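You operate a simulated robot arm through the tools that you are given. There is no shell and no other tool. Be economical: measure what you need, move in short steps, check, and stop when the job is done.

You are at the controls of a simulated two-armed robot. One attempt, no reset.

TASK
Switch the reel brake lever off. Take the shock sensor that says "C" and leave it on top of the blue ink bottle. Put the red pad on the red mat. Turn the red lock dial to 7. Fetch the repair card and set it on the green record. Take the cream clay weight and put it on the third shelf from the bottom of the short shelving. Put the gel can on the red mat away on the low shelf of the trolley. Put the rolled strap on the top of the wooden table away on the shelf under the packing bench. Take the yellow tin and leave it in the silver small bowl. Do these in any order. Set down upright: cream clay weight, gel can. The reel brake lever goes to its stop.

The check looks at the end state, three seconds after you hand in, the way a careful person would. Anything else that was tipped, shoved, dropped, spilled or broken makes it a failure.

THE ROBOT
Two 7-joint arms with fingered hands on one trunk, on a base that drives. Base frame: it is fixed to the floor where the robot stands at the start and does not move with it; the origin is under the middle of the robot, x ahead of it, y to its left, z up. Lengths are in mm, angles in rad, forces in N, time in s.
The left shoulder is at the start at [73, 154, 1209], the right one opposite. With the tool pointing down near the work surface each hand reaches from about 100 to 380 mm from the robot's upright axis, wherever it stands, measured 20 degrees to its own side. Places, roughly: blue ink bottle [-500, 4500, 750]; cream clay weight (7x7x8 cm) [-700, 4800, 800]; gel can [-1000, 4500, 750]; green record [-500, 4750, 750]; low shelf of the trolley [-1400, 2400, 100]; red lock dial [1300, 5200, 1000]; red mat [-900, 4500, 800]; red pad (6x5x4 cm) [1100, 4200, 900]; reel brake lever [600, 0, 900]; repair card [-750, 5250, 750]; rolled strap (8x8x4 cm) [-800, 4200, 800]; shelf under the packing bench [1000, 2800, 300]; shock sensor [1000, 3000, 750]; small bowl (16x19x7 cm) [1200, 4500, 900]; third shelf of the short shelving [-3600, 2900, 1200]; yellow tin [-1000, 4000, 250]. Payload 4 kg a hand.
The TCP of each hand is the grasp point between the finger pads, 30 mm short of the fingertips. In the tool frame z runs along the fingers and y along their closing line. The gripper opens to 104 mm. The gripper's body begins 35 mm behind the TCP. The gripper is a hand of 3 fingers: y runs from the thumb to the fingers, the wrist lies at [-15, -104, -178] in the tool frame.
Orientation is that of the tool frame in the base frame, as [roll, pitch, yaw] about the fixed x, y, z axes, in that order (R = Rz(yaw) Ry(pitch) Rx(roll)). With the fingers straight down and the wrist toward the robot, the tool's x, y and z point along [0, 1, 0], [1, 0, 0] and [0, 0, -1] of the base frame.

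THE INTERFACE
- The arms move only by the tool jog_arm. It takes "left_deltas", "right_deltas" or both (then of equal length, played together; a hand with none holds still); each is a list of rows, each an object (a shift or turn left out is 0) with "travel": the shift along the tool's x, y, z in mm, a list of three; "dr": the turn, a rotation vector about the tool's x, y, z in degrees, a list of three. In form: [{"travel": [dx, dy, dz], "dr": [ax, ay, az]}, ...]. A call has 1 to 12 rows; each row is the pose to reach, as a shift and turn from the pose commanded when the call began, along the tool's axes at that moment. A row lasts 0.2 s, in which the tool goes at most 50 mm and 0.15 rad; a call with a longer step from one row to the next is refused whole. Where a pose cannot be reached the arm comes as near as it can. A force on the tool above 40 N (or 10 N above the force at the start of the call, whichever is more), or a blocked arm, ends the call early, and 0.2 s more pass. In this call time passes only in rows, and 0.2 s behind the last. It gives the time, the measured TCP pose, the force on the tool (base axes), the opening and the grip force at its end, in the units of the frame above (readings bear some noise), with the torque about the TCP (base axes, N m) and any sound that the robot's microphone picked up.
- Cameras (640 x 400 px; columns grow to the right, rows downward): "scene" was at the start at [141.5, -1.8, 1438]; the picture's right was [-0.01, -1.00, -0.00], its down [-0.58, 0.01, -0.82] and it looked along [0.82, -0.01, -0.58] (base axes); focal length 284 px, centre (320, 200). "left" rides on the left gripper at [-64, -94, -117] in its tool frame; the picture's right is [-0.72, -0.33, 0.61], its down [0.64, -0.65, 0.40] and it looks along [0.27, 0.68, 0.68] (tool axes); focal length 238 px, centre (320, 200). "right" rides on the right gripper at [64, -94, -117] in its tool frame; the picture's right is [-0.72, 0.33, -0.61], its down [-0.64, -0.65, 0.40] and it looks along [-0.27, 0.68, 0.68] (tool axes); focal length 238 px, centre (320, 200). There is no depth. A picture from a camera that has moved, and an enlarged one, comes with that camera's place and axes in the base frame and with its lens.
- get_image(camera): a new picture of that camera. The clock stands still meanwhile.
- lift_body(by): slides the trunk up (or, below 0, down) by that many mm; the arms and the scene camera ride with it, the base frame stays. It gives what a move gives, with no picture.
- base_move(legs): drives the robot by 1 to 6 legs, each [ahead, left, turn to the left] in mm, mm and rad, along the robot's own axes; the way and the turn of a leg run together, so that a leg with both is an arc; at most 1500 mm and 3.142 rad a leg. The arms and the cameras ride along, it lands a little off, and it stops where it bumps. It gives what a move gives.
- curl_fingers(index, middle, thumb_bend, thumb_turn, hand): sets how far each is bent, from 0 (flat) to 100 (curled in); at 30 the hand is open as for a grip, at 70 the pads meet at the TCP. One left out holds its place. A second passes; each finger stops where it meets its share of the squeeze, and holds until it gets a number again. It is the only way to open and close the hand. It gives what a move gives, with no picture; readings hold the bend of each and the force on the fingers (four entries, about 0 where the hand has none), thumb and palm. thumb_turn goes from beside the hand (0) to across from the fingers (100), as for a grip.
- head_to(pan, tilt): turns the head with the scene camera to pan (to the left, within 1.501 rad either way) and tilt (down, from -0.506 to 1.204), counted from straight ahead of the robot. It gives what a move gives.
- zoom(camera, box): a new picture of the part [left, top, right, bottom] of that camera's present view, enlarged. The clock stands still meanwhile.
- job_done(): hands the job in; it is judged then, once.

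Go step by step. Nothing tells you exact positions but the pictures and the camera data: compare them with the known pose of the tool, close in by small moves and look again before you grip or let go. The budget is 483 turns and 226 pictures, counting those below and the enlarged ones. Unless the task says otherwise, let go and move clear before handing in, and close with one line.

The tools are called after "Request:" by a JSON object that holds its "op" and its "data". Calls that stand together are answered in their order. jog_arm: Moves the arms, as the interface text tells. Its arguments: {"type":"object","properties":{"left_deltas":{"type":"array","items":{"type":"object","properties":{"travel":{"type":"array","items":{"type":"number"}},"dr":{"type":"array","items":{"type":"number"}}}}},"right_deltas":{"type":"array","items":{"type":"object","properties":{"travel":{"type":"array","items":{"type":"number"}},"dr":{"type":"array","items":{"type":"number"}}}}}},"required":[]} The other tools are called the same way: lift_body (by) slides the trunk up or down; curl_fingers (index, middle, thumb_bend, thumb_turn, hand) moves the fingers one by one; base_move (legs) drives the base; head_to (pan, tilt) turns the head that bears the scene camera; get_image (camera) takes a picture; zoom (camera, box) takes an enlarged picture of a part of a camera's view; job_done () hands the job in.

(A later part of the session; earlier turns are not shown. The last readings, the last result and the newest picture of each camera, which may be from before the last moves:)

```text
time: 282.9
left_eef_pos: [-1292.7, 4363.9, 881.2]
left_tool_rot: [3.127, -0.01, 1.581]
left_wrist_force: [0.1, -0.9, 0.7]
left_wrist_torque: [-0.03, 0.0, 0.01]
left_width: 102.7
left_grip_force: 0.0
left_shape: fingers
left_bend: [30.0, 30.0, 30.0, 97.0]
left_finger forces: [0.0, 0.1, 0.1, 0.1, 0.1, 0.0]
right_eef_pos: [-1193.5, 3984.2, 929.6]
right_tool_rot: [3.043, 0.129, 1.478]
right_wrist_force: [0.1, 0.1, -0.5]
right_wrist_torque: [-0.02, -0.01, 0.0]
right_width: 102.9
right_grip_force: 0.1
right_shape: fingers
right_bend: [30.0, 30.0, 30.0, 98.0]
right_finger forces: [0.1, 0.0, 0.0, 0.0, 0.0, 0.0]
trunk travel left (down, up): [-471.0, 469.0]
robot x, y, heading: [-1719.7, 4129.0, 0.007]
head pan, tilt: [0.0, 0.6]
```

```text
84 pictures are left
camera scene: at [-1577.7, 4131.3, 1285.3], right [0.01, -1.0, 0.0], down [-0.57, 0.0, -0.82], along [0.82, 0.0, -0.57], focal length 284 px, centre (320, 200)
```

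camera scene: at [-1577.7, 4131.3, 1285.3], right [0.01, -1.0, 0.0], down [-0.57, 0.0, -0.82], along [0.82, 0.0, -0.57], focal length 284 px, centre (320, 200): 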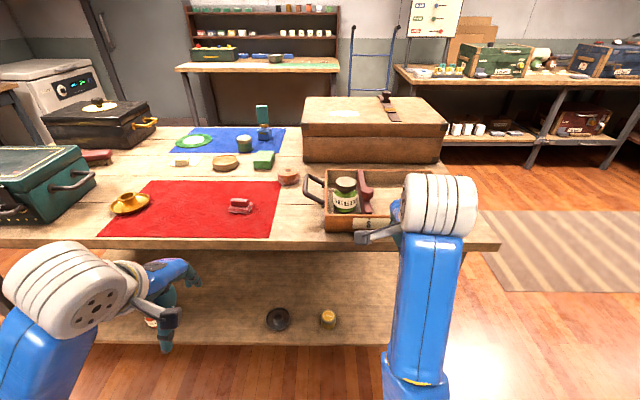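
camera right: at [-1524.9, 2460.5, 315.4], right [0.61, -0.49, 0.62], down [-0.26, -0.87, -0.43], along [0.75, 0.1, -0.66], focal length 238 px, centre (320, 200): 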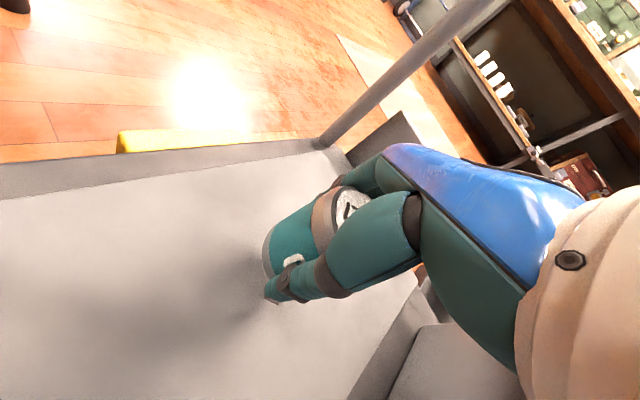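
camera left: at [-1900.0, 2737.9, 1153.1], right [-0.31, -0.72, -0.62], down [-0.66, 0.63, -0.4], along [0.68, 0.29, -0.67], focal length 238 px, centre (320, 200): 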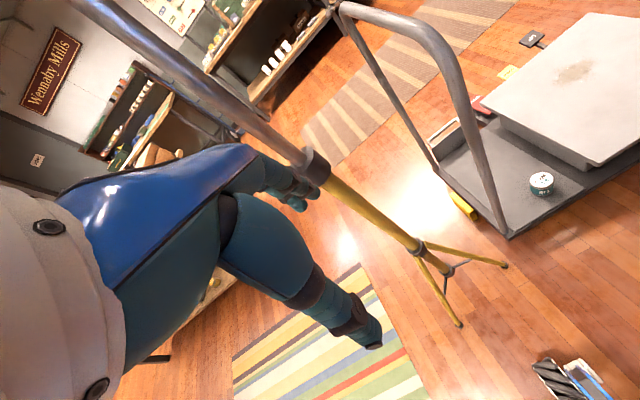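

Tin is on the lower shelf at about (-935, 4100); the strap lies beyond the tray handle on top. I'll straighten the right hand and lower the trunk for the tin.

Request:
{"op": "jog_arm", "data": {"right_deltas": [{"travel": [0, 0, 0], "dr": [2.5, 3.9, -2.3]}, {"travel": [0, 0, 0], "dr": [5.0, 7.9, -4.6]}]}}

Request:
{"op": "lift_body", "data": {"by": -400}}

Request:
{"op": "base_move", "data": {"legs": [[0, 115, 0]]}}

Request:
{"op": "get_image", "data": {"camera": "right"}}

Request:
{"op": "get_image", "data": {"camera": "scene"}}

```text
time: 283.5
left_eef_pos: [-1291.3, 4364.5, 879.9]
left_tool_rot: [3.13, -0.012, 1.584]
left_wrist_force: [0.1, 0.4, -0.1]
left_wrist_torque: [-0.03, -0.02, -0.01]
left_width: 102.8
left_grip_force: 0.0
left_shape: fingers
left_bend: [30.0, 30.0, 30.0, 97.0]
left_finger forces: [0.0, 0.0, 0.0, 0.0, 0.0, 0.0]
right_eef_pos: [-1186.7, 3931.5, 935.6]
right_tool_rot: [3.076, 0.143, 1.459]
right_wrist_force: [0.9, 0.0, 0.1]
right_wrist_torque: [0.02, 0.0, -0.04]
right_width: 102.8
right_grip_force: 0.0
right_shape: fingers
right_bend: [30.0, 30.0, 30.0, 98.0]
right_finger forces: [0.0, 0.1, 0.0, 0.0, 0.0, 0.1]
trunk travel left (down, up): [-471.0, 469.0]
robot x, y, heading: [-1719.8, 4128.7, 0.01]
head pan, tilt: [0.0, 0.6]
stopped in row 2 (right hand): the arm was blocked; the commanded pose is now the measured one
```

```text
time: 287.4
left_eef_pos: [-1292.8, 4363.4, 480.1]
left_tool_rot: [3.128, -0.01, 1.58]
left_wrist_force: [0.0, 0.6, -0.8]
left_wrist_torque: [-0.03, 0.0, 0.0]
left_width: 103.2
left_grip_force: 0.0
left_shape: fingers
left_bend: [30.0, 30.0, 30.0, 97.0]
left_finger forces: [0.1, 0.0, 0.1, 0.0, 0.1, 0.0]
right_eef_pos: [-1186.8, 3931.6, 534.8]
right_tool_rot: [3.078, 0.142, 1.459]
right_wrist_force: [-0.3, 0.4, -0.2]
right_wrist_torque: [0.0, -0.02, 0.01]
right_width: 103.1
right_grip_force: 0.0
right_shape: fingers
right_bend: [30.0, 30.0, 30.0, 98.0]
right_finger forces: [0.0, 0.1, 0.1, 0.0, 0.1, 0.0]
trunk travel left (down, up): [-71.0, 869.0]
robot x, y, heading: [-1719.8, 4128.2, 0.01]
head pan, tilt: [0.0, 0.6]
```

```text
time: 288.6
left_eef_pos: [-1293.3, 4477.9, 480.5]
left_tool_rot: [3.128, -0.01, 1.582]
left_wrist_force: [0.0, 0.8, -0.5]
left_wrist_torque: [-0.03, 0.0, -0.02]
left_width: 102.7
left_grip_force: 0.0
left_shape: fingers
left_bend: [30.0, 30.0, 30.0, 97.0]
left_finger forces: [0.1, 0.1, 0.0, 0.0, 0.0, 0.0]
right_eef_pos: [-1187.9, 4046.5, 535.3]
right_tool_rot: [3.079, 0.144, 1.46]
right_wrist_force: [0.2, -0.3, 0.8]
right_wrist_torque: [0.01, 0.02, -0.04]
right_width: 103.0
right_grip_force: 0.1
right_shape: fingers
right_bend: [30.0, 30.0, 30.0, 98.0]
right_finger forces: [0.0, 0.0, 0.0, 0.1, 0.0, 0.0]
trunk travel left (down, up): [-71.0, 869.0]
robot x, y, heading: [-1721.5, 4244.0, -0.0]
head pan, tilt: [0.0, 0.6]
```

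```text
83 pictures are left
camera right: at [-1280.2, 4136.5, 634.8], right [0.21, -0.65, 0.73], down [-0.7, -0.62, -0.35], along [0.68, -0.44, -0.59], focal length 238 px, centre (320, 200)
```

right: 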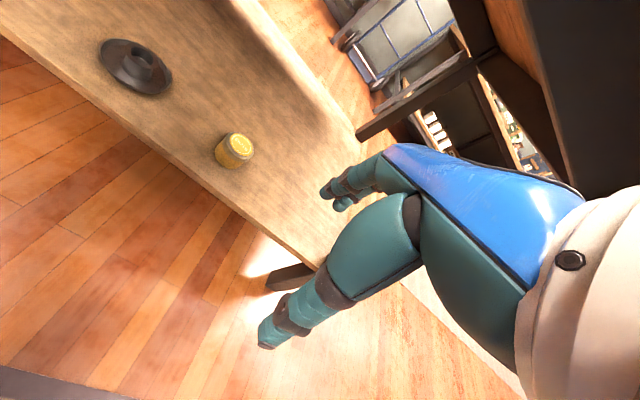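

```text
82 pictures are left
camera scene: at [-1579.1, 4245.7, 885.3], right [0.0, -1.0, 0.0], down [-0.57, 0.0, -0.82], along [0.82, 0.0, -0.57], focal length 284 px, centre (320, 200)
```

scene: 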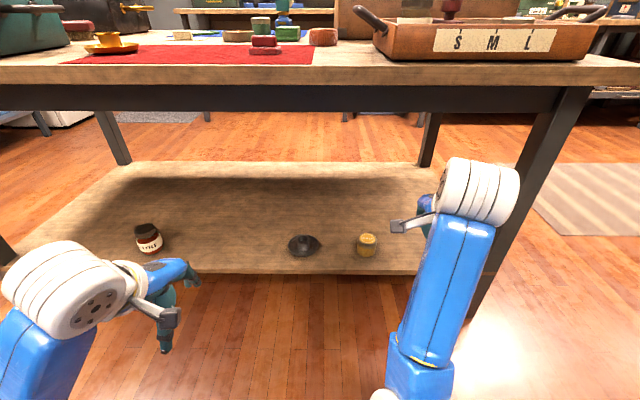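

The right arm was in a cramped posture. I'll move it forward and down while straightening the orientation.

Request:
{"op": "jog_arm", "data": {"right_deltas": [{"travel": [20, 20, 20]}, {"travel": [40, 40, 45], "dr": [0.7, 2.1, -1.5]}, {"travel": [55, 55, 75], "dr": [1.4, 4.3, -3.0]}, {"travel": [70, 65, 105], "dr": [2.0, 6.4, -4.4]}, {"travel": [82, 73, 130], "dr": [2.7, 8.5, -5.9]}]}}

Request:
{"op": "get_image", "data": {"camera": "right"}}

```text
time: 289.8
left_eef_pos: [-1293.4, 4479.0, 480.4]
left_tool_rot: [3.13, -0.01, 1.582]
left_wrist_force: [0.0, 0.0, 0.3]
left_wrist_torque: [0.01, 0.0, 0.01]
left_width: 103.0
left_grip_force: 0.0
left_shape: fingers
left_bend: [30.0, 30.0, 30.0, 97.0]
left_finger forces: [0.0, 0.0, 0.0, 0.0, 0.0, 0.0]
right_eef_pos: [-1092.8, 4087.2, 413.9]
right_tool_rot: [3.102, 0.024, 1.55]
right_wrist_force: [-0.2, 0.1, -0.4]
right_wrist_torque: [0.0, 0.0, 0.03]
right_width: 102.9
right_grip_force: 0.0
right_shape: fingers
right_bend: [30.0, 30.0, 30.0, 98.0]
right_finger forces: [0.0, 0.0, 0.0, 0.0, 0.2, 0.1]
trunk travel left (down, up): [-71.0, 869.0]
robot x, y, heading: [-1717.2, 4245.4, 0.009]
head pan, tilt: [0.0, 0.6]
```

```text
81 pictures are left
camera right: at [-1189.2, 4155.5, 524.2], right [0.29, -0.71, 0.64], down [-0.65, -0.64, -0.42], along [0.7, -0.3, -0.64], focal length 238 px, centre (320, 200)
```

right: 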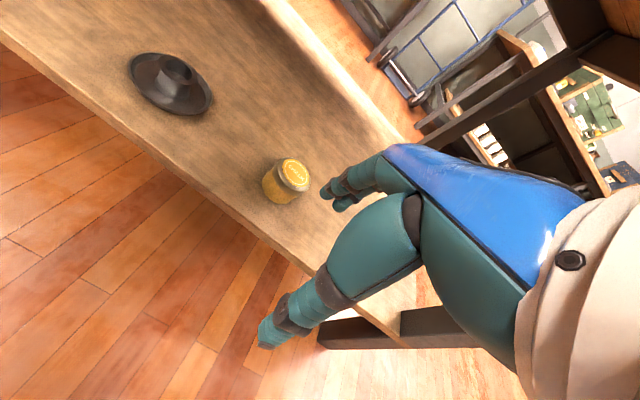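

Tin is at about (-935, 4105, lid z≈293). Driving 100 mm ahead, then placing the hand above it.

Request:
{"op": "base_move", "data": {"legs": [[100, 0, 0]]}}

Request:
{"op": "jog_arm", "data": {"right_deltas": [{"travel": [5, 20, 5], "dr": [2, 1.4, -1]}, {"travel": [14, 45, 15], "dr": [2, 1.4, -1]}, {"travel": [14, 55, 35], "dr": [2, 1.4, -1]}]}}

Request:
{"op": "get_image", "data": {"camera": "right"}}

Request:
{"op": "get_image", "data": {"camera": "scene"}}

```text
time: 290.9
left_eef_pos: [-1193.7, 4480.6, 481.1]
left_tool_rot: [3.13, -0.011, 1.583]
left_wrist_force: [-0.2, 0.3, 0.7]
left_wrist_torque: [0.04, 0.0, 0.02]
left_width: 102.9
left_grip_force: 0.1
left_shape: fingers
left_bend: [30.0, 30.0, 30.0, 97.0]
left_finger forces: [0.1, 0.0, 0.1, 0.0, 0.0, 0.1]
right_eef_pos: [-993.7, 4088.1, 408.6]
right_tool_rot: [3.11, 0.029, 1.551]
right_wrist_force: [-0.1, 0.1, -0.1]
right_wrist_torque: [-0.01, -0.02, -0.01]
right_width: 103.0
right_grip_force: 0.0
right_shape: fingers
right_bend: [30.0, 30.0, 30.0, 98.0]
right_finger forces: [0.0, 0.1, 0.0, 0.1, 0.0, 0.1]
trunk travel left (down, up): [-71.0, 869.0]
robot x, y, heading: [-1619.4, 4246.3, 0.006]
head pan, tilt: [0.0, 0.6]
```

```text
time: 291.7
left_eef_pos: [-1193.4, 4480.2, 480.1]
left_tool_rot: [3.132, -0.01, 1.584]
left_wrist_force: [-0.4, 0.7, 0.1]
left_wrist_torque: [-0.01, -0.02, 0.01]
left_width: 102.8
left_grip_force: 0.0
left_shape: fingers
left_bend: [30.0, 30.0, 30.0, 97.0]
left_finger forces: [0.0, 0.0, 0.0, 0.1, 0.0, 0.0]
right_eef_pos: [-938.5, 4098.3, 375.8]
right_tool_rot: [-3.138, 0.003, 1.568]
right_wrist_force: [-0.2, -0.1, -0.2]
right_wrist_torque: [0.0, -0.02, 0.0]
right_width: 103.0
right_grip_force: 0.1
right_shape: fingers
right_bend: [30.0, 30.0, 30.0, 98.0]
right_finger forces: [0.0, 0.0, 0.0, 0.0, 0.0, 0.0]
trunk travel left (down, up): [-71.0, 869.0]
robot x, y, heading: [-1623.0, 4243.7, 0.002]
head pan, tilt: [0.0, 0.6]
```

```text
80 pictures are left
camera right: at [-1033.0, 4163.2, 491.2], right [0.33, -0.72, 0.61], down [-0.66, -0.64, -0.4], along [0.68, -0.27, -0.68], focal length 238 px, centre (320, 200)
```

right: 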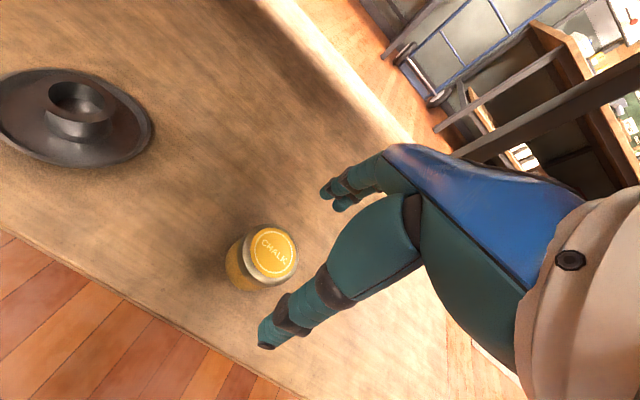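

```text
79 pictures are left
camera scene: at [-1478.8, 4246.4, 885.3], right [0.0, -1.0, 0.0], down [-0.57, 0.0, -0.82], along [0.82, 0.0, -0.57], focal length 284 px, centre (320, 200)
```

scene: 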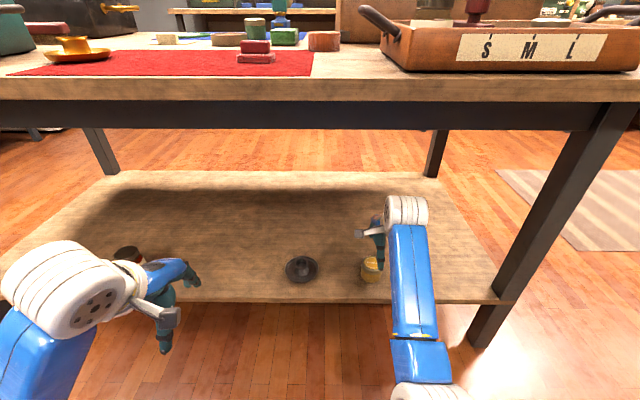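

Refined: lid near (-914, 4097, 265). Moving in and lowering to just above.

Request:
{"op": "jog_arm", "data": {"right_deltas": [{"travel": [0, 24, 10]}, {"travel": [0, 24, 45]}, {"travel": [0, 24, 75]}]}}

Request:
{"op": "get_image", "data": {"camera": "right"}}

Request:
{"op": "zoom", "data": {"camera": "scene", "box": [310, 200, 450, 310]}}

```text
time: 292.5
left_eef_pos: [-1193.5, 4480.3, 480.6]
left_tool_rot: [3.132, -0.01, 1.586]
left_wrist_force: [-0.4, -0.2, 0.1]
left_wrist_torque: [0.04, 0.03, -0.01]
left_width: 102.6
left_grip_force: 0.0
left_shape: fingers
left_bend: [30.0, 30.0, 30.0, 97.0]
left_finger forces: [0.0, 0.0, 0.0, 0.1, 0.1, 0.0]
right_eef_pos: [-914.8, 4099.2, 299.2]
right_tool_rot: [-3.139, 0.003, 1.567]
right_wrist_force: [-1.0, 1.5, 0.5]
right_wrist_torque: [-0.01, -0.02, -0.01]
right_width: 103.2
right_grip_force: 0.1
right_shape: fingers
right_bend: [30.0, 30.0, 30.0, 98.0]
right_finger forces: [0.1, 0.0, 0.1, 0.0, 0.0, 0.0]
trunk travel left (down, up): [-71.0, 869.0]
robot x, y, heading: [-1621.0, 4246.0, 0.005]
head pan, tilt: [0.0, 0.6]
```

```text
78 pictures are left
camera right: at [-1008.1, 4163.1, 415.2], right [0.33, -0.72, 0.61], down [-0.66, -0.64, -0.4], along [0.68, -0.27, -0.68], focal length 238 px, centre (320, 200)
```

right: 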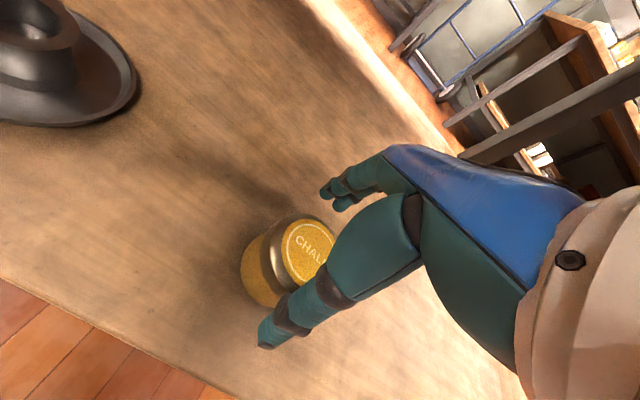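

```text
3.64 times, centred on (380, 255) of scene
camera zoom: at [-1478.7, 4246.3, 885.3], right [0.0, -1.0, 0.0], down [-0.57, 0.0, -0.82], along [0.82, 0.0, -0.57], focal length 1032 px, centre (102, 0)
```

zoom: 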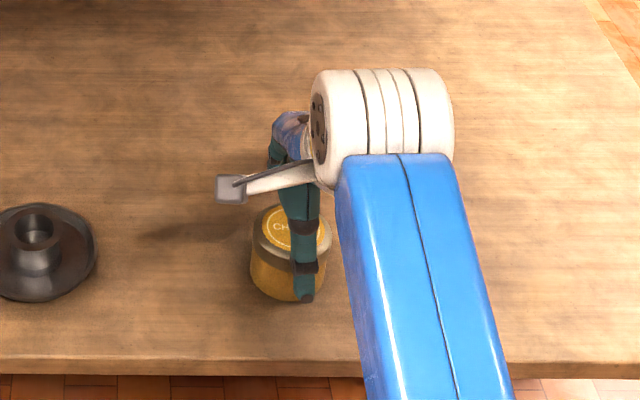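

Lid confirmed at (-919, 4098, 277). Descending and gripping.

Request:
{"op": "jog_arm", "data": {"right_deltas": [{"travel": [-1, -4, 20]}, {"travel": [-1, -4, 40]}]}}

Request:
{"op": "curl_fingers", "data": {"hand": "right", "index": 70, "middle": 70, "thumb_bend": 70}}

Request:
{"op": "jog_arm", "data": {"right_deltas": [{"travel": [0, 0, -20]}, {"travel": [0, 0, -60]}, {"travel": [0, 0, -100]}]}}

Request:
{"op": "get_image", "data": {"camera": "right"}}

```text
time: 293.1
left_eef_pos: [-1193.8, 4479.7, 482.4]
left_tool_rot: [3.125, -0.008, 1.586]
left_wrist_force: [0.0, -0.3, 1.1]
left_wrist_torque: [-0.04, -0.02, 0.04]
left_width: 102.7
left_grip_force: 0.0
left_shape: fingers
left_bend: [30.0, 30.0, 30.0, 97.0]
left_finger forces: [0.1, 0.0, 0.0, 0.1, 0.0, 0.0]
right_eef_pos: [-916.8, 4096.2, 267.8]
right_tool_rot: [3.127, 0.005, 1.569]
right_wrist_force: [-4.3, -1.5, 22.1]
right_wrist_torque: [-0.22, -1.03, -0.08]
right_width: 103.1
right_grip_force: 11.1
right_shape: fingers
right_bend: [30.0, 30.0, 30.0, 98.0]
right_finger forces: [0.1, 20.8, 0.0, 0.0, 1.5, 0.1]
trunk travel left (down, up): [-71.0, 869.0]
robot x, y, heading: [-1615.0, 4247.2, 0.004]
head pan, tilt: [0.0, 0.6]
```

```text
time: 293.9
left_eef_pos: [-1194.0, 4479.0, 481.9]
left_tool_rot: [3.129, -0.011, 1.586]
left_wrist_force: [1.2, -0.5, 0.0]
left_wrist_torque: [0.05, 0.02, -0.03]
left_width: 102.7
left_grip_force: 0.0
left_shape: fingers
left_bend: [30.0, 30.0, 30.0, 97.0]
left_finger forces: [0.0, 0.0, 0.0, 0.0, 0.1, 0.0]
right_eef_pos: [-913.5, 4097.3, 273.8]
right_tool_rot: [3.118, 0.004, 1.569]
right_wrist_force: [-1.6, -0.7, 19.2]
right_wrist_torque: [0.02, 0.39, 0.04]
right_width: 54.9
right_grip_force: 29.1
right_shape: fingers
right_bend: [46.0, 42.0, 55.0, 97.0]
right_finger forces: [19.1, 6.2, 0.0, 0.0, 32.8, 0.1]
trunk travel left (down, up): [-71.0, 869.0]
robot x, y, heading: [-1618.6, 4245.3, 0.004]
head pan, tilt: [0.0, 0.6]
stopped (right hand): the force on the tool passed its limit at 40 N (the readings are from after the stop); the commanded pose is now the measured one
```

```text
time: 294.7
left_eef_pos: [-1194.1, 4479.6, 480.5]
left_tool_rot: [3.132, -0.01, 1.584]
left_wrist_force: [-0.4, 0.7, 0.1]
left_wrist_torque: [-0.01, -0.03, 0.01]
left_width: 102.7
left_grip_force: 0.1
left_shape: fingers
left_bend: [30.0, 30.0, 30.0, 97.0]
left_finger forces: [0.1, 0.1, 0.0, 0.0, 0.1, 0.0]
right_eef_pos: [-917.2, 4098.3, 367.4]
right_tool_rot: [3.131, 0.002, 1.568]
right_wrist_force: [0.2, -0.2, -1.4]
right_wrist_torque: [0.0, 0.01, 0.0]
right_width: 54.5
right_grip_force: 21.1
right_shape: fingers
right_bend: [45.0, 44.0, 55.0, 97.0]
right_finger forces: [21.8, 0.0, 0.0, 0.0, 21.2, 0.0]
trunk travel left (down, up): [-71.0, 869.0]
robot x, y, heading: [-1619.6, 4247.8, 0.002]
head pan, tilt: [0.0, 0.6]
```

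```text
76 pictures are left
camera right: at [-1013.3, 4163.0, 481.7], right [0.32, -0.72, 0.62], down [-0.65, -0.64, -0.41], along [0.69, -0.27, -0.67], focal length 238 px, centre (320, 200)
```

right: 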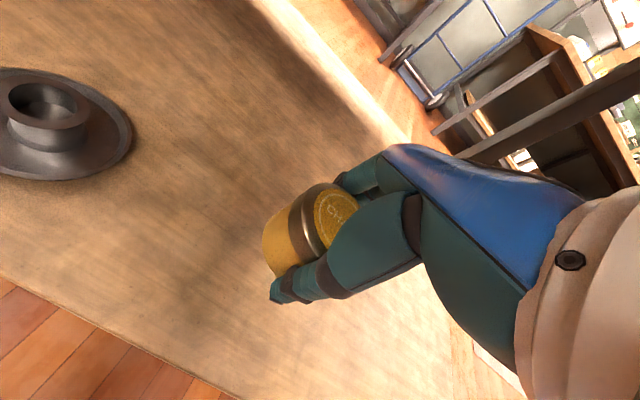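

Tin lifted. Firming the grip, then backing out from under the table.

Request:
{"op": "curl_fingers", "data": {"hand": "right", "index": 70, "middle": 70, "thumb_bend": 70}}

Request:
{"op": "base_move", "data": {"legs": [[-280, 0, 0]]}}

Request:
{"op": "jog_arm", "data": {"right_deltas": [{"travel": [0, -45, 0]}, {"travel": [0, -90, -10]}, {"travel": [0, -130, -30]}, {"travel": [0, -165, -60]}, {"travel": [0, -190, -95]}]}}

Request:
{"op": "get_image", "data": {"camera": "scene"}}

```text
time: 295.7
left_eef_pos: [-1193.5, 4479.3, 479.7]
left_tool_rot: [3.131, -0.01, 1.584]
left_wrist_force: [0.2, 0.4, -0.6]
left_wrist_torque: [-0.01, -0.02, -0.01]
left_width: 102.9
left_grip_force: 0.1
left_shape: fingers
left_bend: [30.0, 30.0, 30.0, 97.0]
left_finger forces: [0.1, 0.0, 0.1, 0.1, 0.0, 0.0]
right_eef_pos: [-918.0, 4099.3, 366.9]
right_tool_rot: [3.129, 0.001, 1.57]
right_wrist_force: [-0.2, -0.4, -2.0]
right_wrist_torque: [-0.04, -0.02, -0.02]
right_width: 54.7
right_grip_force: 25.4
right_shape: fingers
right_bend: [46.0, 57.0, 53.0, 96.0]
right_finger forces: [16.3, 8.3, 0.0, 0.0, 26.2, 0.1]
trunk travel left (down, up): [-71.0, 869.0]
robot x, y, heading: [-1616.0, 4246.0, 0.003]
head pan, tilt: [0.0, 0.6]
```

```text
time: 297.7
left_eef_pos: [-1473.0, 4478.3, 480.4]
left_tool_rot: [3.13, -0.01, 1.583]
left_wrist_force: [0.8, 0.4, 0.7]
left_wrist_torque: [0.0, -0.01, 0.01]
left_width: 102.8
left_grip_force: 0.1
left_shape: fingers
left_bend: [30.0, 30.0, 30.0, 97.0]
left_finger forces: [0.1, 0.1, 0.0, 0.1, 0.0, 0.1]
right_eef_pos: [-1197.2, 4095.6, 368.5]
right_tool_rot: [3.128, 0.001, 1.567]
right_wrist_force: [0.7, 0.3, -1.9]
right_wrist_torque: [-0.01, -0.03, 0.03]
right_width: 54.6
right_grip_force: 24.9
right_shape: fingers
right_bend: [46.0, 57.0, 53.0, 96.0]
right_finger forces: [16.1, 8.3, 0.0, 0.1, 26.4, 0.0]
trunk travel left (down, up): [-71.0, 869.0]
robot x, y, heading: [-1900.9, 4242.3, 0.003]
head pan, tilt: [0.0, 0.6]
```

```text
time: 298.9
left_eef_pos: [-1472.5, 4477.2, 480.8]
left_tool_rot: [3.13, -0.01, 1.582]
left_wrist_force: [0.0, 0.3, 0.1]
left_wrist_torque: [0.0, 0.0, 0.01]
left_width: 102.9
left_grip_force: 0.0
left_shape: fingers
left_bend: [30.0, 30.0, 30.0, 97.0]
left_finger forces: [0.0, 0.1, 0.0, 0.0, 0.0, 0.0]
right_eef_pos: [-1388.4, 4098.6, 460.2]
right_tool_rot: [3.128, 0.003, 1.568]
right_wrist_force: [0.1, 0.6, -2.1]
right_wrist_torque: [-0.02, 0.03, -0.01]
right_width: 54.4
right_grip_force: 25.3
right_shape: fingers
right_bend: [46.0, 57.0, 53.0, 96.0]
right_finger forces: [15.8, 8.3, 0.0, 0.0, 25.8, 0.0]
trunk travel left (down, up): [-71.0, 869.0]
robot x, y, heading: [-1899.1, 4247.6, 0.0]
head pan, tilt: [0.0, 0.6]
```

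```text
75 pictures are left
camera scene: at [-1758.8, 4245.3, 885.3], right [0.0, -1.0, 0.0], down [-0.57, 0.0, -0.82], along [0.82, 0.0, -0.57], focal length 284 px, centre (320, 200)
```

scene: 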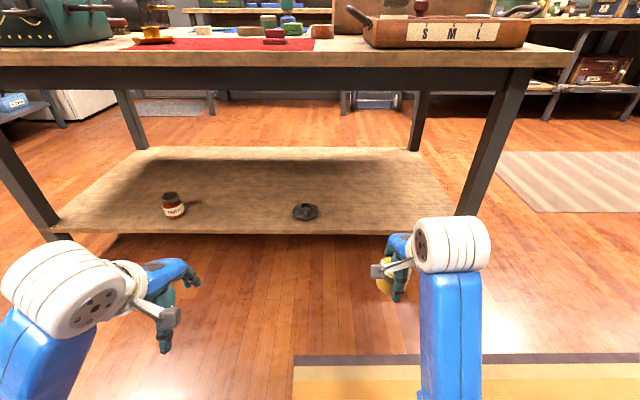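

Raising the trunk and moving up for the strap with the left hand.

Request:
{"op": "lift_body", "data": {"by": 400}}

Request:
{"op": "lift_body", "data": {"by": 230}}

Request:
{"op": "base_move", "data": {"legs": [[430, -130, 0]]}}

Request:
{"op": "head_to", "data": {"pan": 0.1, "tilt": 0.75}}

Request:
{"op": "get_image", "data": {"camera": "scene"}}

Request:
{"op": "get_image", "data": {"camera": "left"}}

```text
time: 302.7
left_eef_pos: [-1472.7, 4478.9, 880.3]
left_tool_rot: [3.133, -0.01, 1.586]
left_wrist_force: [0.0, 0.8, 0.7]
left_wrist_torque: [-0.02, 0.0, 0.01]
left_width: 102.7
left_grip_force: 0.1
left_shape: fingers
left_bend: [30.0, 30.0, 30.0, 97.0]
left_finger forces: [0.0, 0.0, 0.0, 0.0, 0.0, 0.0]
right_eef_pos: [-1386.8, 4099.4, 860.4]
right_tool_rot: [3.127, 0.004, 1.568]
right_wrist_force: [0.3, -0.2, -0.8]
right_wrist_torque: [-0.02, -0.02, -0.01]
right_width: 54.3
right_grip_force: 25.2
right_shape: fingers
right_bend: [46.0, 57.0, 53.0, 96.0]
right_finger forces: [15.8, 8.3, 0.0, 0.0, 25.8, 0.0]
trunk travel left (down, up): [-471.0, 469.0]
robot x, y, heading: [-1903.1, 4243.2, 0.007]
head pan, tilt: [0.0, 0.6]
```

```text
time: 305.1
left_eef_pos: [-1472.7, 4479.0, 1110.6]
left_tool_rot: [3.133, -0.011, 1.584]
left_wrist_force: [0.8, 0.1, -0.4]
left_wrist_torque: [0.01, 0.0, -0.01]
left_width: 102.6
left_grip_force: 0.1
left_shape: fingers
left_bend: [30.0, 30.0, 30.0, 97.0]
left_finger forces: [0.1, 0.0, 0.0, 0.1, 0.0, 0.1]
right_eef_pos: [-1387.1, 4098.2, 1091.4]
right_tool_rot: [3.128, 0.004, 1.568]
right_wrist_force: [0.1, -0.3, -1.1]
right_wrist_torque: [-0.01, -0.03, 0.01]
right_width: 54.3
right_grip_force: 25.3
right_shape: fingers
right_bend: [46.0, 57.0, 53.0, 96.0]
right_finger forces: [15.7, 8.3, 0.1, 0.0, 25.7, 0.0]
trunk travel left (down, up): [-701.0, 239.0]
robot x, y, heading: [-1898.3, 4244.1, 0.003]
head pan, tilt: [0.0, 0.6]
```

```text
time: 307.9
left_eef_pos: [-1038.3, 4349.6, 1109.4]
left_tool_rot: [3.133, -0.009, 1.584]
left_wrist_force: [0.3, 0.4, -0.6]
left_wrist_torque: [0.02, -0.01, 0.01]
left_width: 102.9
left_grip_force: 0.0
left_shape: fingers
left_bend: [30.0, 30.0, 30.0, 97.0]
left_finger forces: [0.0, 0.0, 0.1, 0.0, 0.1, 0.0]
right_eef_pos: [-953.1, 3968.5, 1091.3]
right_tool_rot: [3.126, 0.004, 1.565]
right_wrist_force: [0.1, -0.9, -0.8]
right_wrist_torque: [0.0, 0.02, 0.02]
right_width: 54.3
right_grip_force: 24.6
right_shape: fingers
right_bend: [46.0, 57.0, 53.0, 96.0]
right_finger forces: [15.8, 8.4, 0.1, 0.0, 25.7, 0.1]
trunk travel left (down, up): [-701.0, 239.0]
robot x, y, heading: [-1462.8, 4116.1, -0.002]
head pan, tilt: [0.0, 0.6]
```

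```text
time: 308.6
left_eef_pos: [-1035.9, 4348.3, 1109.5]
left_tool_rot: [3.135, -0.012, 1.585]
left_wrist_force: [0.7, -0.6, 0.7]
left_wrist_torque: [-0.04, 0.01, 0.01]
left_width: 102.9
left_grip_force: 0.0
left_shape: fingers
left_bend: [30.0, 30.0, 30.0, 97.0]
left_finger forces: [0.0, 0.0, 0.0, 0.0, 0.0, 0.0]
right_eef_pos: [-952.7, 3968.0, 1092.5]
right_tool_rot: [3.127, 0.003, 1.564]
right_wrist_force: [0.3, 0.2, -1.1]
right_wrist_torque: [0.02, -0.04, -0.01]
right_width: 54.2
right_grip_force: 25.2
right_shape: fingers
right_bend: [46.0, 57.0, 53.0, 96.0]
right_finger forces: [15.8, 8.4, 0.0, 0.0, 25.8, 0.0]
trunk travel left (down, up): [-701.0, 239.0]
robot x, y, heading: [-1463.3, 4112.4, 0.001]
head pan, tilt: [0.099, 0.75]
```

```text
74 pictures are left
camera scene: at [-1328.0, 4123.2, 1502.5], right [0.1, -1.0, 0.0], down [-0.68, -0.07, -0.73], along [0.73, 0.07, -0.68], focal length 284 px, centre (320, 200)
```

scene: 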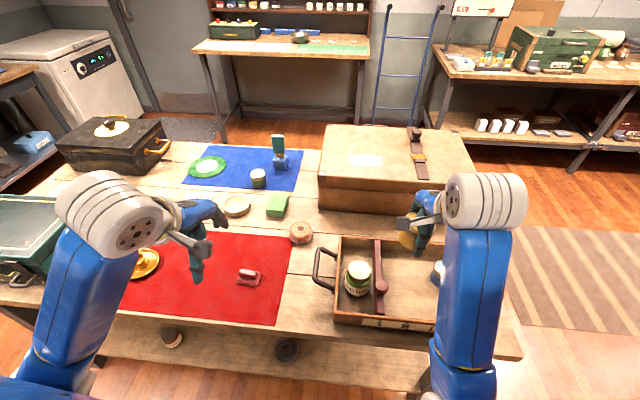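

```text
73 pictures are left
camera left: at [-1129.5, 4282.7, 1226.3], right [-0.31, -0.72, -0.62], down [-0.66, 0.64, -0.4], along [0.68, 0.29, -0.67], focal length 238 px, centre (320, 200)
```

left: 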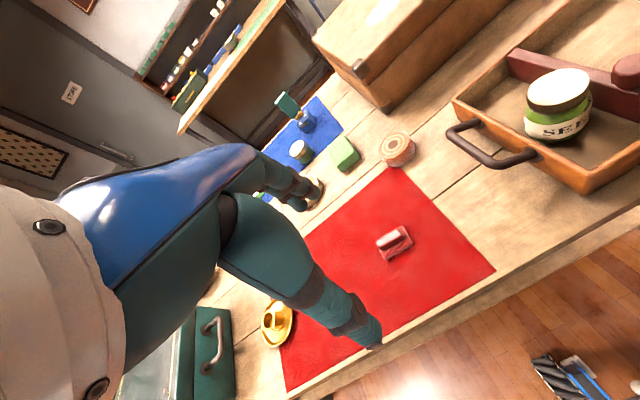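

Strap top is at (-763, 4235, 845). Moving the left hand above it.

Request:
{"op": "jog_arm", "data": {"left_deltas": [{"travel": [-15, 45, 0]}, {"travel": [-32, 88, 0]}, {"travel": [-50, 132, 5]}, {"travel": [-68, 175, 12]}, {"travel": [-85, 215, 25]}, {"travel": [-100, 248, 50]}, {"travel": [-110, 268, 85]}, {"travel": [-115, 274, 125]}, {"travel": [-115, 274, 165]}]}}

Request:
{"op": "get_image", "data": {"camera": "left"}}

Request:
{"op": "zoom", "data": {"camera": "scene", "box": [210, 150, 410, 300]}}

```text
time: 310.6
left_eef_pos: [-758.9, 4235.6, 947.6]
left_tool_rot: [3.13, -0.013, 1.584]
left_wrist_force: [0.7, 0.6, 0.3]
left_wrist_torque: [0.01, -0.03, 0.02]
left_width: 102.5
left_grip_force: 0.1
left_shape: fingers
left_bend: [30.0, 30.0, 30.0, 97.0]
left_finger forces: [0.0, 0.0, 0.0, 0.0, 0.0, 0.0]
right_eef_pos: [-953.8, 3965.9, 1092.3]
right_tool_rot: [3.125, 0.002, 1.566]
right_wrist_force: [0.5, -0.5, -1.3]
right_wrist_torque: [0.03, -0.02, -0.02]
right_width: 54.5
right_grip_force: 25.1
right_shape: fingers
right_bend: [46.0, 57.0, 53.0, 96.0]
right_finger forces: [15.7, 8.4, 0.0, 0.0, 25.7, 0.1]
trunk travel left (down, up): [-701.0, 239.0]
robot x, y, heading: [-1461.7, 4116.7, -0.002]
head pan, tilt: [0.099, 0.75]
```

```text
72 pictures are left
camera left: at [-852.9, 4169.6, 1064.0], right [-0.31, -0.72, -0.63], down [-0.66, 0.64, -0.4], along [0.69, 0.28, -0.67], focal length 238 px, centre (320, 200)
```

left: 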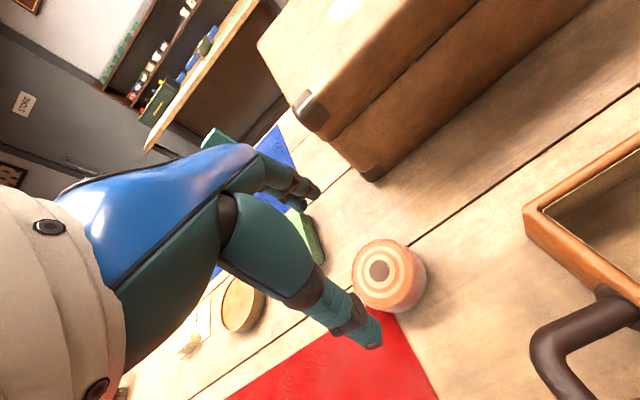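

```text
2.67 times, centred on (310, 225) of scene
camera zoom: at [-1326.8, 4121.9, 1502.4], right [0.1, -0.99, 0.0], down [-0.68, -0.07, -0.73], along [0.73, 0.07, -0.68], focal length 757 px, centre (347, 133)
```

zoom: 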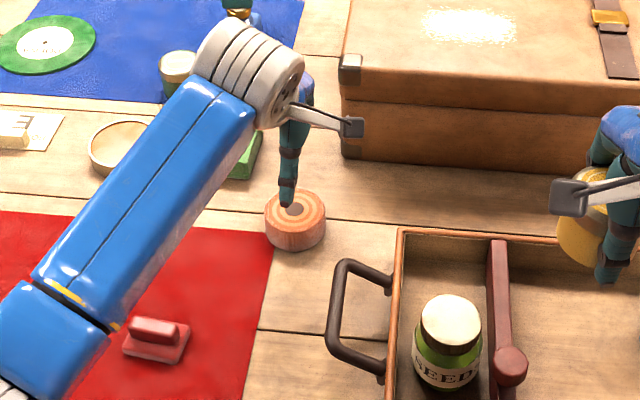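

Strap centre confirmed at (-755, 4237). Descending and gripping.

Request:
{"op": "jog_arm", "data": {"left_deltas": [{"travel": [1, 4, 40]}, {"travel": [1, 4, 75]}, {"travel": [1, 4, 103]}]}}

Request:
{"op": "get_image", "data": {"camera": "left"}}

```text
time: 311.4
left_eef_pos: [-754.2, 4238.6, 844.9]
left_tool_rot: [3.132, -0.012, 1.584]
left_wrist_force: [-0.4, 0.3, 0.3]
left_wrist_torque: [-0.04, 0.0, 0.0]
left_width: 102.9
left_grip_force: 0.0
left_shape: fingers
left_bend: [30.0, 30.0, 30.0, 97.0]
left_finger forces: [0.0, 0.0, 0.0, 0.0, 0.0, 0.0]
right_eef_pos: [-953.2, 3966.0, 1090.7]
right_tool_rot: [3.125, 0.002, 1.565]
right_wrist_force: [-0.2, 0.6, -1.4]
right_wrist_torque: [-0.03, 0.01, -0.01]
right_width: 54.4
right_grip_force: 24.3
right_shape: fingers
right_bend: [46.0, 57.0, 53.0, 96.0]
right_finger forces: [15.8, 8.5, 0.0, 0.0, 25.8, 0.0]
trunk travel left (down, up): [-701.0, 239.0]
robot x, y, heading: [-1462.2, 4113.8, -0.0]
head pan, tilt: [0.099, 0.75]
```

```text
70 pictures are left
camera left: at [-848.0, 4173.0, 961.2], right [-0.31, -0.72, -0.63], down [-0.66, 0.64, -0.4], along [0.69, 0.28, -0.67], focal length 238 px, centre (320, 200)
```

left: 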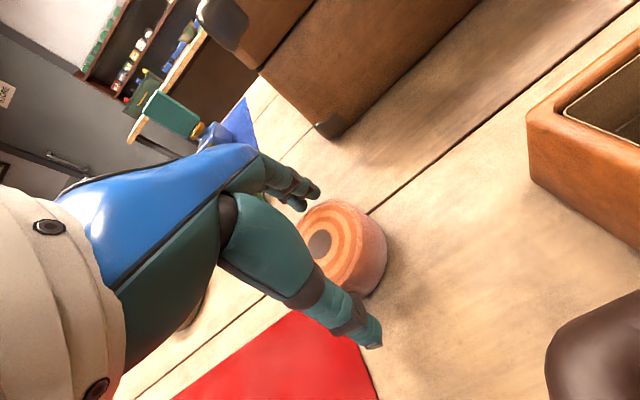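

Request:
{"op": "curl_fingers", "data": {"hand": "left", "index": 70, "middle": 70, "thumb_bend": 70}}

Request:
{"op": "jog_arm", "data": {"left_deltas": [{"travel": [0, 0, -20]}, {"travel": [0, 0, -60]}, {"travel": [0, 0, -105]}, {"travel": [5, -20, -145]}, {"travel": [15, -60, -170]}, {"travel": [25, -105, -190]}, {"travel": [35, -150, -205]}, {"travel": [45, -195, -215]}, {"travel": [55, -235, -220]}]}}

Request:
{"op": "get_image", "data": {"camera": "left"}}

```text
time: 312.4
left_eef_pos: [-753.7, 4238.8, 847.4]
left_tool_rot: [3.133, -0.013, 1.584]
left_wrist_force: [1.6, 0.3, 2.6]
left_wrist_torque: [0.01, -0.13, 0.01]
left_width: 63.1
left_grip_force: 20.2
left_shape: fingers
left_bend: [51.0, 54.0, 45.0, 96.0]
left_finger forces: [10.3, 10.0, 0.1, 0.1, 19.6, 0.0]
right_eef_pos: [-954.0, 3966.9, 1090.8]
right_tool_rot: [3.126, 0.003, 1.565]
right_wrist_force: [-0.3, -0.3, -1.1]
right_wrist_torque: [-0.01, 0.0, -0.01]
right_width: 54.6
right_grip_force: 25.3
right_shape: fingers
right_bend: [46.0, 57.0, 53.0, 96.0]
right_finger forces: [15.8, 8.4, 0.0, 0.1, 25.7, 0.0]
trunk travel left (down, up): [-701.0, 239.0]
robot x, y, heading: [-1461.6, 4114.9, -0.002]
head pan, tilt: [0.099, 0.75]
```

```text
refused: row 6 steps farther than a row can; nothing moved
```

```text
69 pictures are left
camera left: at [-847.9, 4172.9, 961.9], right [-0.31, -0.72, -0.63], down [-0.66, 0.64, -0.4], along [0.69, 0.28, -0.67], focal length 238 px, centre (320, 200)
```

left: 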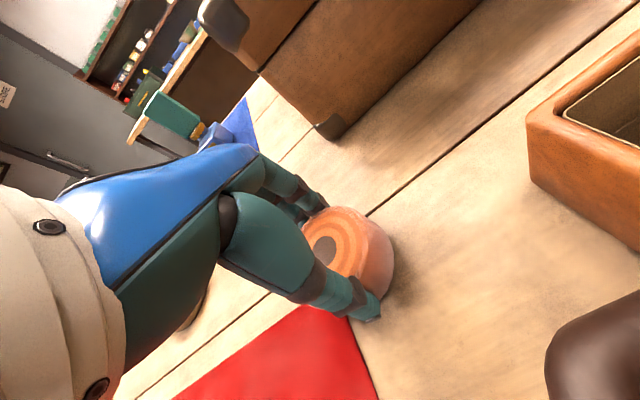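

Gripped. Lifting and retracting with smaller steps.

Request:
{"op": "jog_arm", "data": {"left_deltas": [{"travel": [0, 0, -20]}, {"travel": [0, 0, -60]}, {"travel": [0, 0, -105]}, {"travel": [3, -20, -145]}, {"travel": [10, -55, -170]}, {"travel": [18, -95, -190]}, {"travel": [26, -138, -205]}, {"travel": [35, -182, -215]}, {"travel": [45, -225, -220]}]}}

Request:
{"op": "get_image", "data": {"camera": "scene"}}

```text
time: 314.4
left_eef_pos: [-984.6, 4280.8, 1062.8]
left_tool_rot: [3.132, -0.009, 1.584]
left_wrist_force: [-0.2, -0.1, -1.1]
left_wrist_torque: [0.03, -0.02, 0.02]
left_width: 63.0
left_grip_force: 19.7
left_shape: fingers
left_bend: [51.0, 55.0, 45.0, 96.0]
left_finger forces: [9.7, 9.1, 0.1, 0.1, 19.8, 0.0]
right_eef_pos: [-954.9, 3968.5, 1092.4]
right_tool_rot: [3.124, 0.001, 1.566]
right_wrist_force: [-1.1, 0.0, -0.9]
right_wrist_torque: [-0.04, 0.0, 0.0]
right_width: 54.5
right_grip_force: 25.3
right_shape: fingers
right_bend: [46.0, 57.0, 53.0, 96.0]
right_finger forces: [15.8, 8.3, 0.0, 0.1, 25.7, 0.0]
trunk travel left (down, up): [-701.0, 239.0]
robot x, y, heading: [-1462.6, 4116.9, 0.003]
head pan, tilt: [0.099, 0.75]
```

```text
68 pictures are left
camera scene: at [-1329.9, 4122.7, 1502.7], right [0.1, -0.99, 0.0], down [-0.68, -0.07, -0.73], along [0.73, 0.07, -0.68], focal length 284 px, centre (320, 200)
```

scene: 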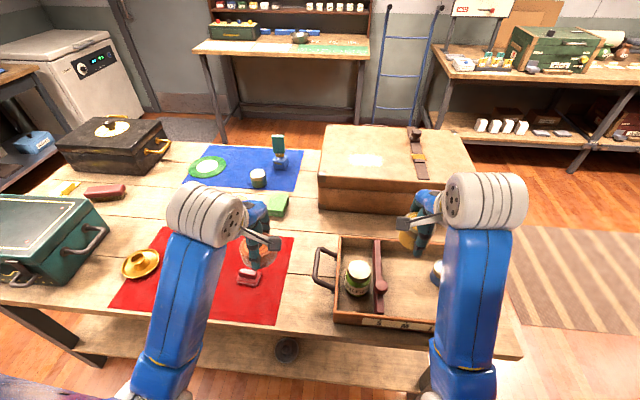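

Both objects held. Driving back around the table's south end towards the packing bench.

Request:
{"op": "base_move", "data": {"legs": [[-110, 0, 0], [0, -715, 0], [700, -40, 0], [1100, 0, 0]]}}

Request:
{"op": "head_to", "data": {"pan": -0.3, "tilt": 0.5}}

Request:
{"op": "get_image", "data": {"camera": "scene"}}

```text
time: 327.8
left_eef_pos: [718.6, 3507.3, 1062.1]
left_tool_rot: [3.132, -0.011, 1.581]
left_wrist_force: [-0.4, 0.1, -1.6]
left_wrist_torque: [0.01, -0.02, 0.01]
left_width: 63.3
left_grip_force: 19.3
left_shape: fingers
left_bend: [51.0, 55.0, 45.0, 96.0]
left_finger forces: [9.7, 9.1, 0.1, 0.0, 19.7, 0.1]
right_eef_pos: [746.7, 3194.2, 1092.3]
right_tool_rot: [3.125, 0.002, 1.56]
right_wrist_force: [0.4, -0.1, -0.5]
right_wrist_torque: [-0.03, -0.03, 0.0]
right_width: 54.6
right_grip_force: 24.9
right_shape: fingers
right_bend: [46.0, 57.0, 54.0, 96.0]
right_finger forces: [15.9, 8.5, 0.0, 0.1, 25.7, 0.0]
trunk travel left (down, up): [-701.0, 239.0]
robot x, y, heading: [240.9, 3344.1, -0.004]
head pan, tilt: [0.099, 0.75]
```

```text
time: 328.7
left_eef_pos: [718.9, 3507.7, 1062.6]
left_tool_rot: [3.132, -0.011, 1.579]
left_wrist_force: [-0.4, 0.8, -0.5]
left_wrist_torque: [0.01, -0.05, 0.0]
left_width: 62.9
left_grip_force: 19.1
left_shape: fingers
left_bend: [51.0, 55.0, 45.0, 96.0]
left_finger forces: [9.8, 9.2, 0.0, 0.0, 19.8, 0.0]
right_eef_pos: [745.4, 3193.6, 1090.8]
right_tool_rot: [3.124, 0.003, 1.56]
right_wrist_force: [-0.2, -0.6, -1.3]
right_wrist_torque: [-0.05, -0.01, 0.0]
right_width: 54.4
right_grip_force: 25.2
right_shape: fingers
right_bend: [46.0, 57.0, 54.0, 96.0]
right_finger forces: [15.9, 8.5, 0.0, 0.0, 25.8, 0.0]
trunk travel left (down, up): [-701.0, 239.0]
robot x, y, heading: [237.9, 3343.6, -0.006]
head pan, tilt: [-0.3, 0.499]
```

```text
67 pictures are left
camera scene: at [377.9, 3315.6, 1524.3], right [-0.3, -0.95, 0.0], down [-0.46, 0.14, -0.88], along [0.84, -0.26, -0.48], focal length 284 px, centre (320, 200)
```

scene: 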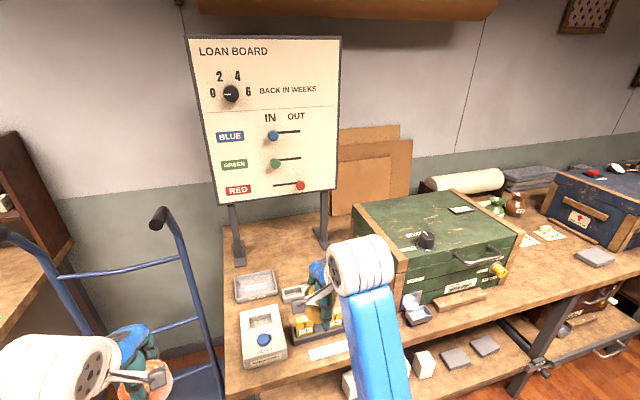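

The free shelf area is around (885, 3150). I'll retract the right hand a little, move over, and lower the trunk clear of the bench.

Request:
{"op": "jog_arm", "data": {"right_deltas": [{"travel": [0, -30, 0]}, {"travel": [0, -65, 0]}]}}

Request:
{"op": "base_move", "data": {"legs": [[-10, -345, 0.005]]}}

Request:
{"op": "lift_body", "data": {"by": -400}}

Request:
{"op": "lift_body", "data": {"by": -190}}

Request:
{"op": "head_to", "data": {"pan": 0.1, "tilt": 0.55}}

Request:
{"op": "get_image", "data": {"camera": "scene"}}

```text
time: 329.5
left_eef_pos: [717.5, 3507.2, 1061.5]
left_tool_rot: [3.131, -0.013, 1.579]
left_wrist_force: [-0.3, 0.0, -1.4]
left_wrist_torque: [0.0, 0.02, 0.01]
left_width: 62.8
left_grip_force: 19.3
left_shape: fingers
left_bend: [51.0, 55.0, 45.0, 96.0]
left_finger forces: [9.8, 9.1, 0.1, 0.0, 19.6, 0.0]
right_eef_pos: [683.9, 3159.5, 1087.4]
right_tool_rot: [3.106, 0.117, 1.528]
right_wrist_force: [0.7, 0.0, -1.1]
right_wrist_torque: [-0.02, 0.03, 0.01]
right_width: 54.5
right_grip_force: 24.7
right_shape: fingers
right_bend: [46.0, 57.0, 54.0, 96.0]
right_finger forces: [16.0, 8.4, 0.0, 0.0, 25.6, 0.0]
trunk travel left (down, up): [-701.0, 239.0]
robot x, y, heading: [238.1, 3341.9, -0.001]
head pan, tilt: [-0.3, 0.499]
stopped in row 2 (right hand): the arm was blocked; the commanded pose is now the measured one
```

```text
time: 331.7
left_eef_pos: [705.6, 3176.0, 1062.7]
left_tool_rot: [3.128, -0.005, 1.59]
left_wrist_force: [0.4, 0.8, -1.5]
left_wrist_torque: [-0.02, -0.01, 0.02]
left_width: 63.1
left_grip_force: 19.4
left_shape: fingers
left_bend: [51.0, 55.0, 45.0, 96.0]
left_finger forces: [9.8, 9.1, 0.1, 0.0, 19.6, 0.0]
right_eef_pos: [674.8, 2827.0, 1088.1]
right_tool_rot: [3.11, 0.122, 1.541]
right_wrist_force: [0.5, 0.7, -1.5]
right_wrist_torque: [-0.07, -0.01, -0.03]
right_width: 54.4
right_grip_force: 25.2
right_shape: fingers
right_bend: [46.0, 57.0, 54.0, 96.0]
right_finger forces: [15.9, 8.5, 0.0, 0.1, 25.6, 0.0]
trunk travel left (down, up): [-701.0, 239.0]
robot x, y, heading: [227.5, 3002.6, 0.005]
head pan, tilt: [-0.3, 0.499]
```

```text
time: 335.6
left_eef_pos: [703.9, 3168.9, 664.0]
left_tool_rot: [3.128, -0.013, 1.591]
left_wrist_force: [0.1, 0.4, -0.6]
left_wrist_torque: [-0.01, -0.03, 0.0]
left_width: 63.1
left_grip_force: 19.6
left_shape: fingers
left_bend: [51.0, 55.0, 45.0, 96.0]
left_finger forces: [9.8, 9.1, 0.1, 0.0, 19.6, 0.0]
right_eef_pos: [673.5, 2821.8, 687.5]
right_tool_rot: [3.108, 0.114, 1.54]
right_wrist_force: [0.4, -0.2, -1.3]
right_wrist_torque: [0.03, 0.02, 0.04]
right_width: 54.3
right_grip_force: 24.4
right_shape: fingers
right_bend: [46.0, 57.0, 54.0, 96.0]
right_finger forces: [15.9, 8.5, 0.1, 0.1, 25.5, 0.0]
trunk travel left (down, up): [-301.0, 639.0]
robot x, y, heading: [230.2, 2996.7, 0.006]
head pan, tilt: [-0.3, 0.499]
```

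```text
time: 337.6
left_eef_pos: [704.3, 3168.7, 473.4]
left_tool_rot: [3.129, -0.012, 1.59]
left_wrist_force: [0.2, -0.7, -0.9]
left_wrist_torque: [-0.03, -0.01, 0.01]
left_width: 63.2
left_grip_force: 19.4
left_shape: fingers
left_bend: [51.0, 55.0, 45.0, 96.0]
left_finger forces: [9.9, 9.1, 0.0, 0.0, 19.6, 0.0]
right_eef_pos: [673.8, 2820.3, 497.7]
right_tool_rot: [3.109, 0.113, 1.536]
right_wrist_force: [0.2, 0.4, -1.8]
right_wrist_torque: [-0.01, 0.0, 0.0]
right_width: 54.7
right_grip_force: 24.9
right_shape: fingers
right_bend: [46.0, 57.0, 54.0, 96.0]
right_finger forces: [15.9, 8.4, 0.0, 0.1, 25.5, 0.1]
trunk travel left (down, up): [-111.0, 829.0]
robot x, y, heading: [228.4, 2998.0, 0.008]
head pan, tilt: [-0.3, 0.499]
```

```text
time: 338.5
left_eef_pos: [704.6, 3168.5, 473.0]
left_tool_rot: [3.129, -0.013, 1.59]
left_wrist_force: [-0.3, 0.3, -0.7]
left_wrist_torque: [-0.04, -0.01, 0.0]
left_width: 62.9
left_grip_force: 19.1
left_shape: fingers
left_bend: [51.0, 55.0, 45.0, 96.0]
left_finger forces: [9.8, 9.1, 0.1, 0.0, 19.6, 0.0]
right_eef_pos: [673.8, 2821.9, 497.2]
right_tool_rot: [3.109, 0.113, 1.54]
right_wrist_force: [-0.4, -0.5, -1.3]
right_wrist_torque: [-0.01, 0.0, 0.01]
right_width: 54.4
right_grip_force: 24.9
right_shape: fingers
right_bend: [46.0, 57.0, 54.0, 96.0]
right_finger forces: [15.9, 8.3, 0.0, 0.0, 25.5, 0.0]
trunk travel left (down, up): [-111.0, 829.0]
robot x, y, heading: [226.8, 2997.2, 0.008]
head pan, tilt: [0.099, 0.55]
```

```text
66 pictures are left
camera scene: at [368.9, 3009.0, 929.8], right [0.1, -0.99, 0.0], down [-0.52, -0.05, -0.85], along [0.85, 0.09, -0.52], focal length 284 px, centre (320, 200)
```

scene: 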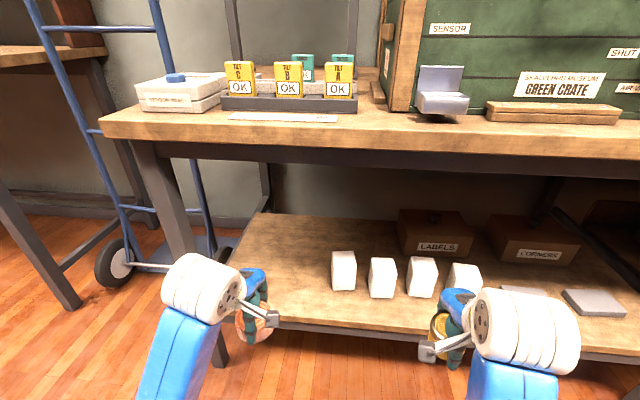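

Free shelf space is around (905, 3148) with shelf z≈305. Lowering a bit, extending in, and checking.

Request:
{"op": "jog_arm", "data": {"left_deltas": [{"travel": [0, 0, 40]}, {"travel": [0, 15, 75]}, {"travel": [-4, 60, 75]}, {"travel": [-8, 105, 75]}, {"travel": [-12, 150, 75]}, {"travel": [-16, 190, 75]}, {"travel": [-18, 200, 75]}]}}

Request:
{"op": "get_image", "data": {"camera": "left"}}

Request:
{"op": "get_image", "data": {"camera": "scene"}}

```text
time: 340.1
left_eef_pos: [904.1, 3155.4, 400.3]
left_tool_rot: [3.129, -0.012, 1.59]
left_wrist_force: [0.6, -0.6, -1.2]
left_wrist_torque: [-0.03, 0.03, -0.02]
left_width: 62.7
left_grip_force: 18.4
left_shape: fingers
left_bend: [51.0, 55.0, 45.0, 96.0]
left_finger forces: [9.7, 8.9, 0.0, 0.0, 19.3, 0.0]
right_eef_pos: [672.8, 2820.9, 497.5]
right_tool_rot: [3.108, 0.113, 1.538]
right_wrist_force: [-0.4, -0.1, -1.7]
right_wrist_torque: [-0.01, 0.01, 0.01]
right_width: 54.3
right_grip_force: 24.6
right_shape: fingers
right_bend: [46.0, 57.0, 54.0, 96.0]
right_finger forces: [16.0, 8.5, 0.0, 0.0, 25.5, 0.1]
trunk travel left (down, up): [-111.0, 829.0]
robot x, y, heading: [228.2, 2998.8, 0.004]
head pan, tilt: [0.099, 0.55]
```

```text
65 pictures are left
camera left: at [811.5, 3088.5, 516.8], right [-0.3, -0.72, -0.63], down [-0.66, 0.63, -0.4], along [0.69, 0.29, -0.67], focal length 238 px, centre (320, 200)
```

left: 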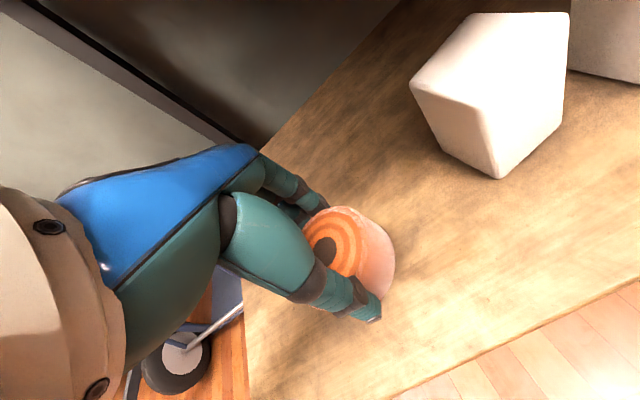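

```text
64 pictures are left
camera scene: at [369.4, 3008.9, 929.7], right [0.11, -0.99, 0.0], down [-0.52, -0.06, -0.85], along [0.85, 0.09, -0.52], focal length 284 px, centre (320, 200)
```

scene: 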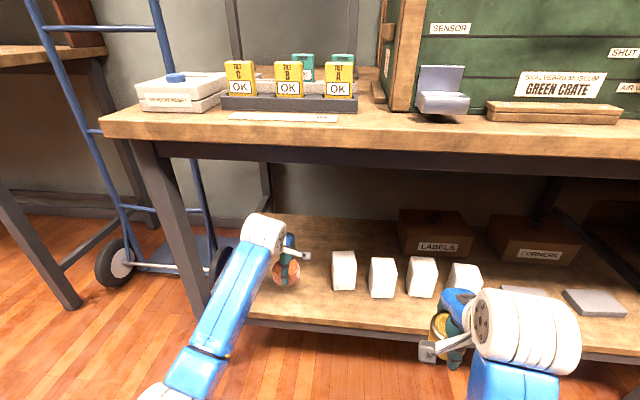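

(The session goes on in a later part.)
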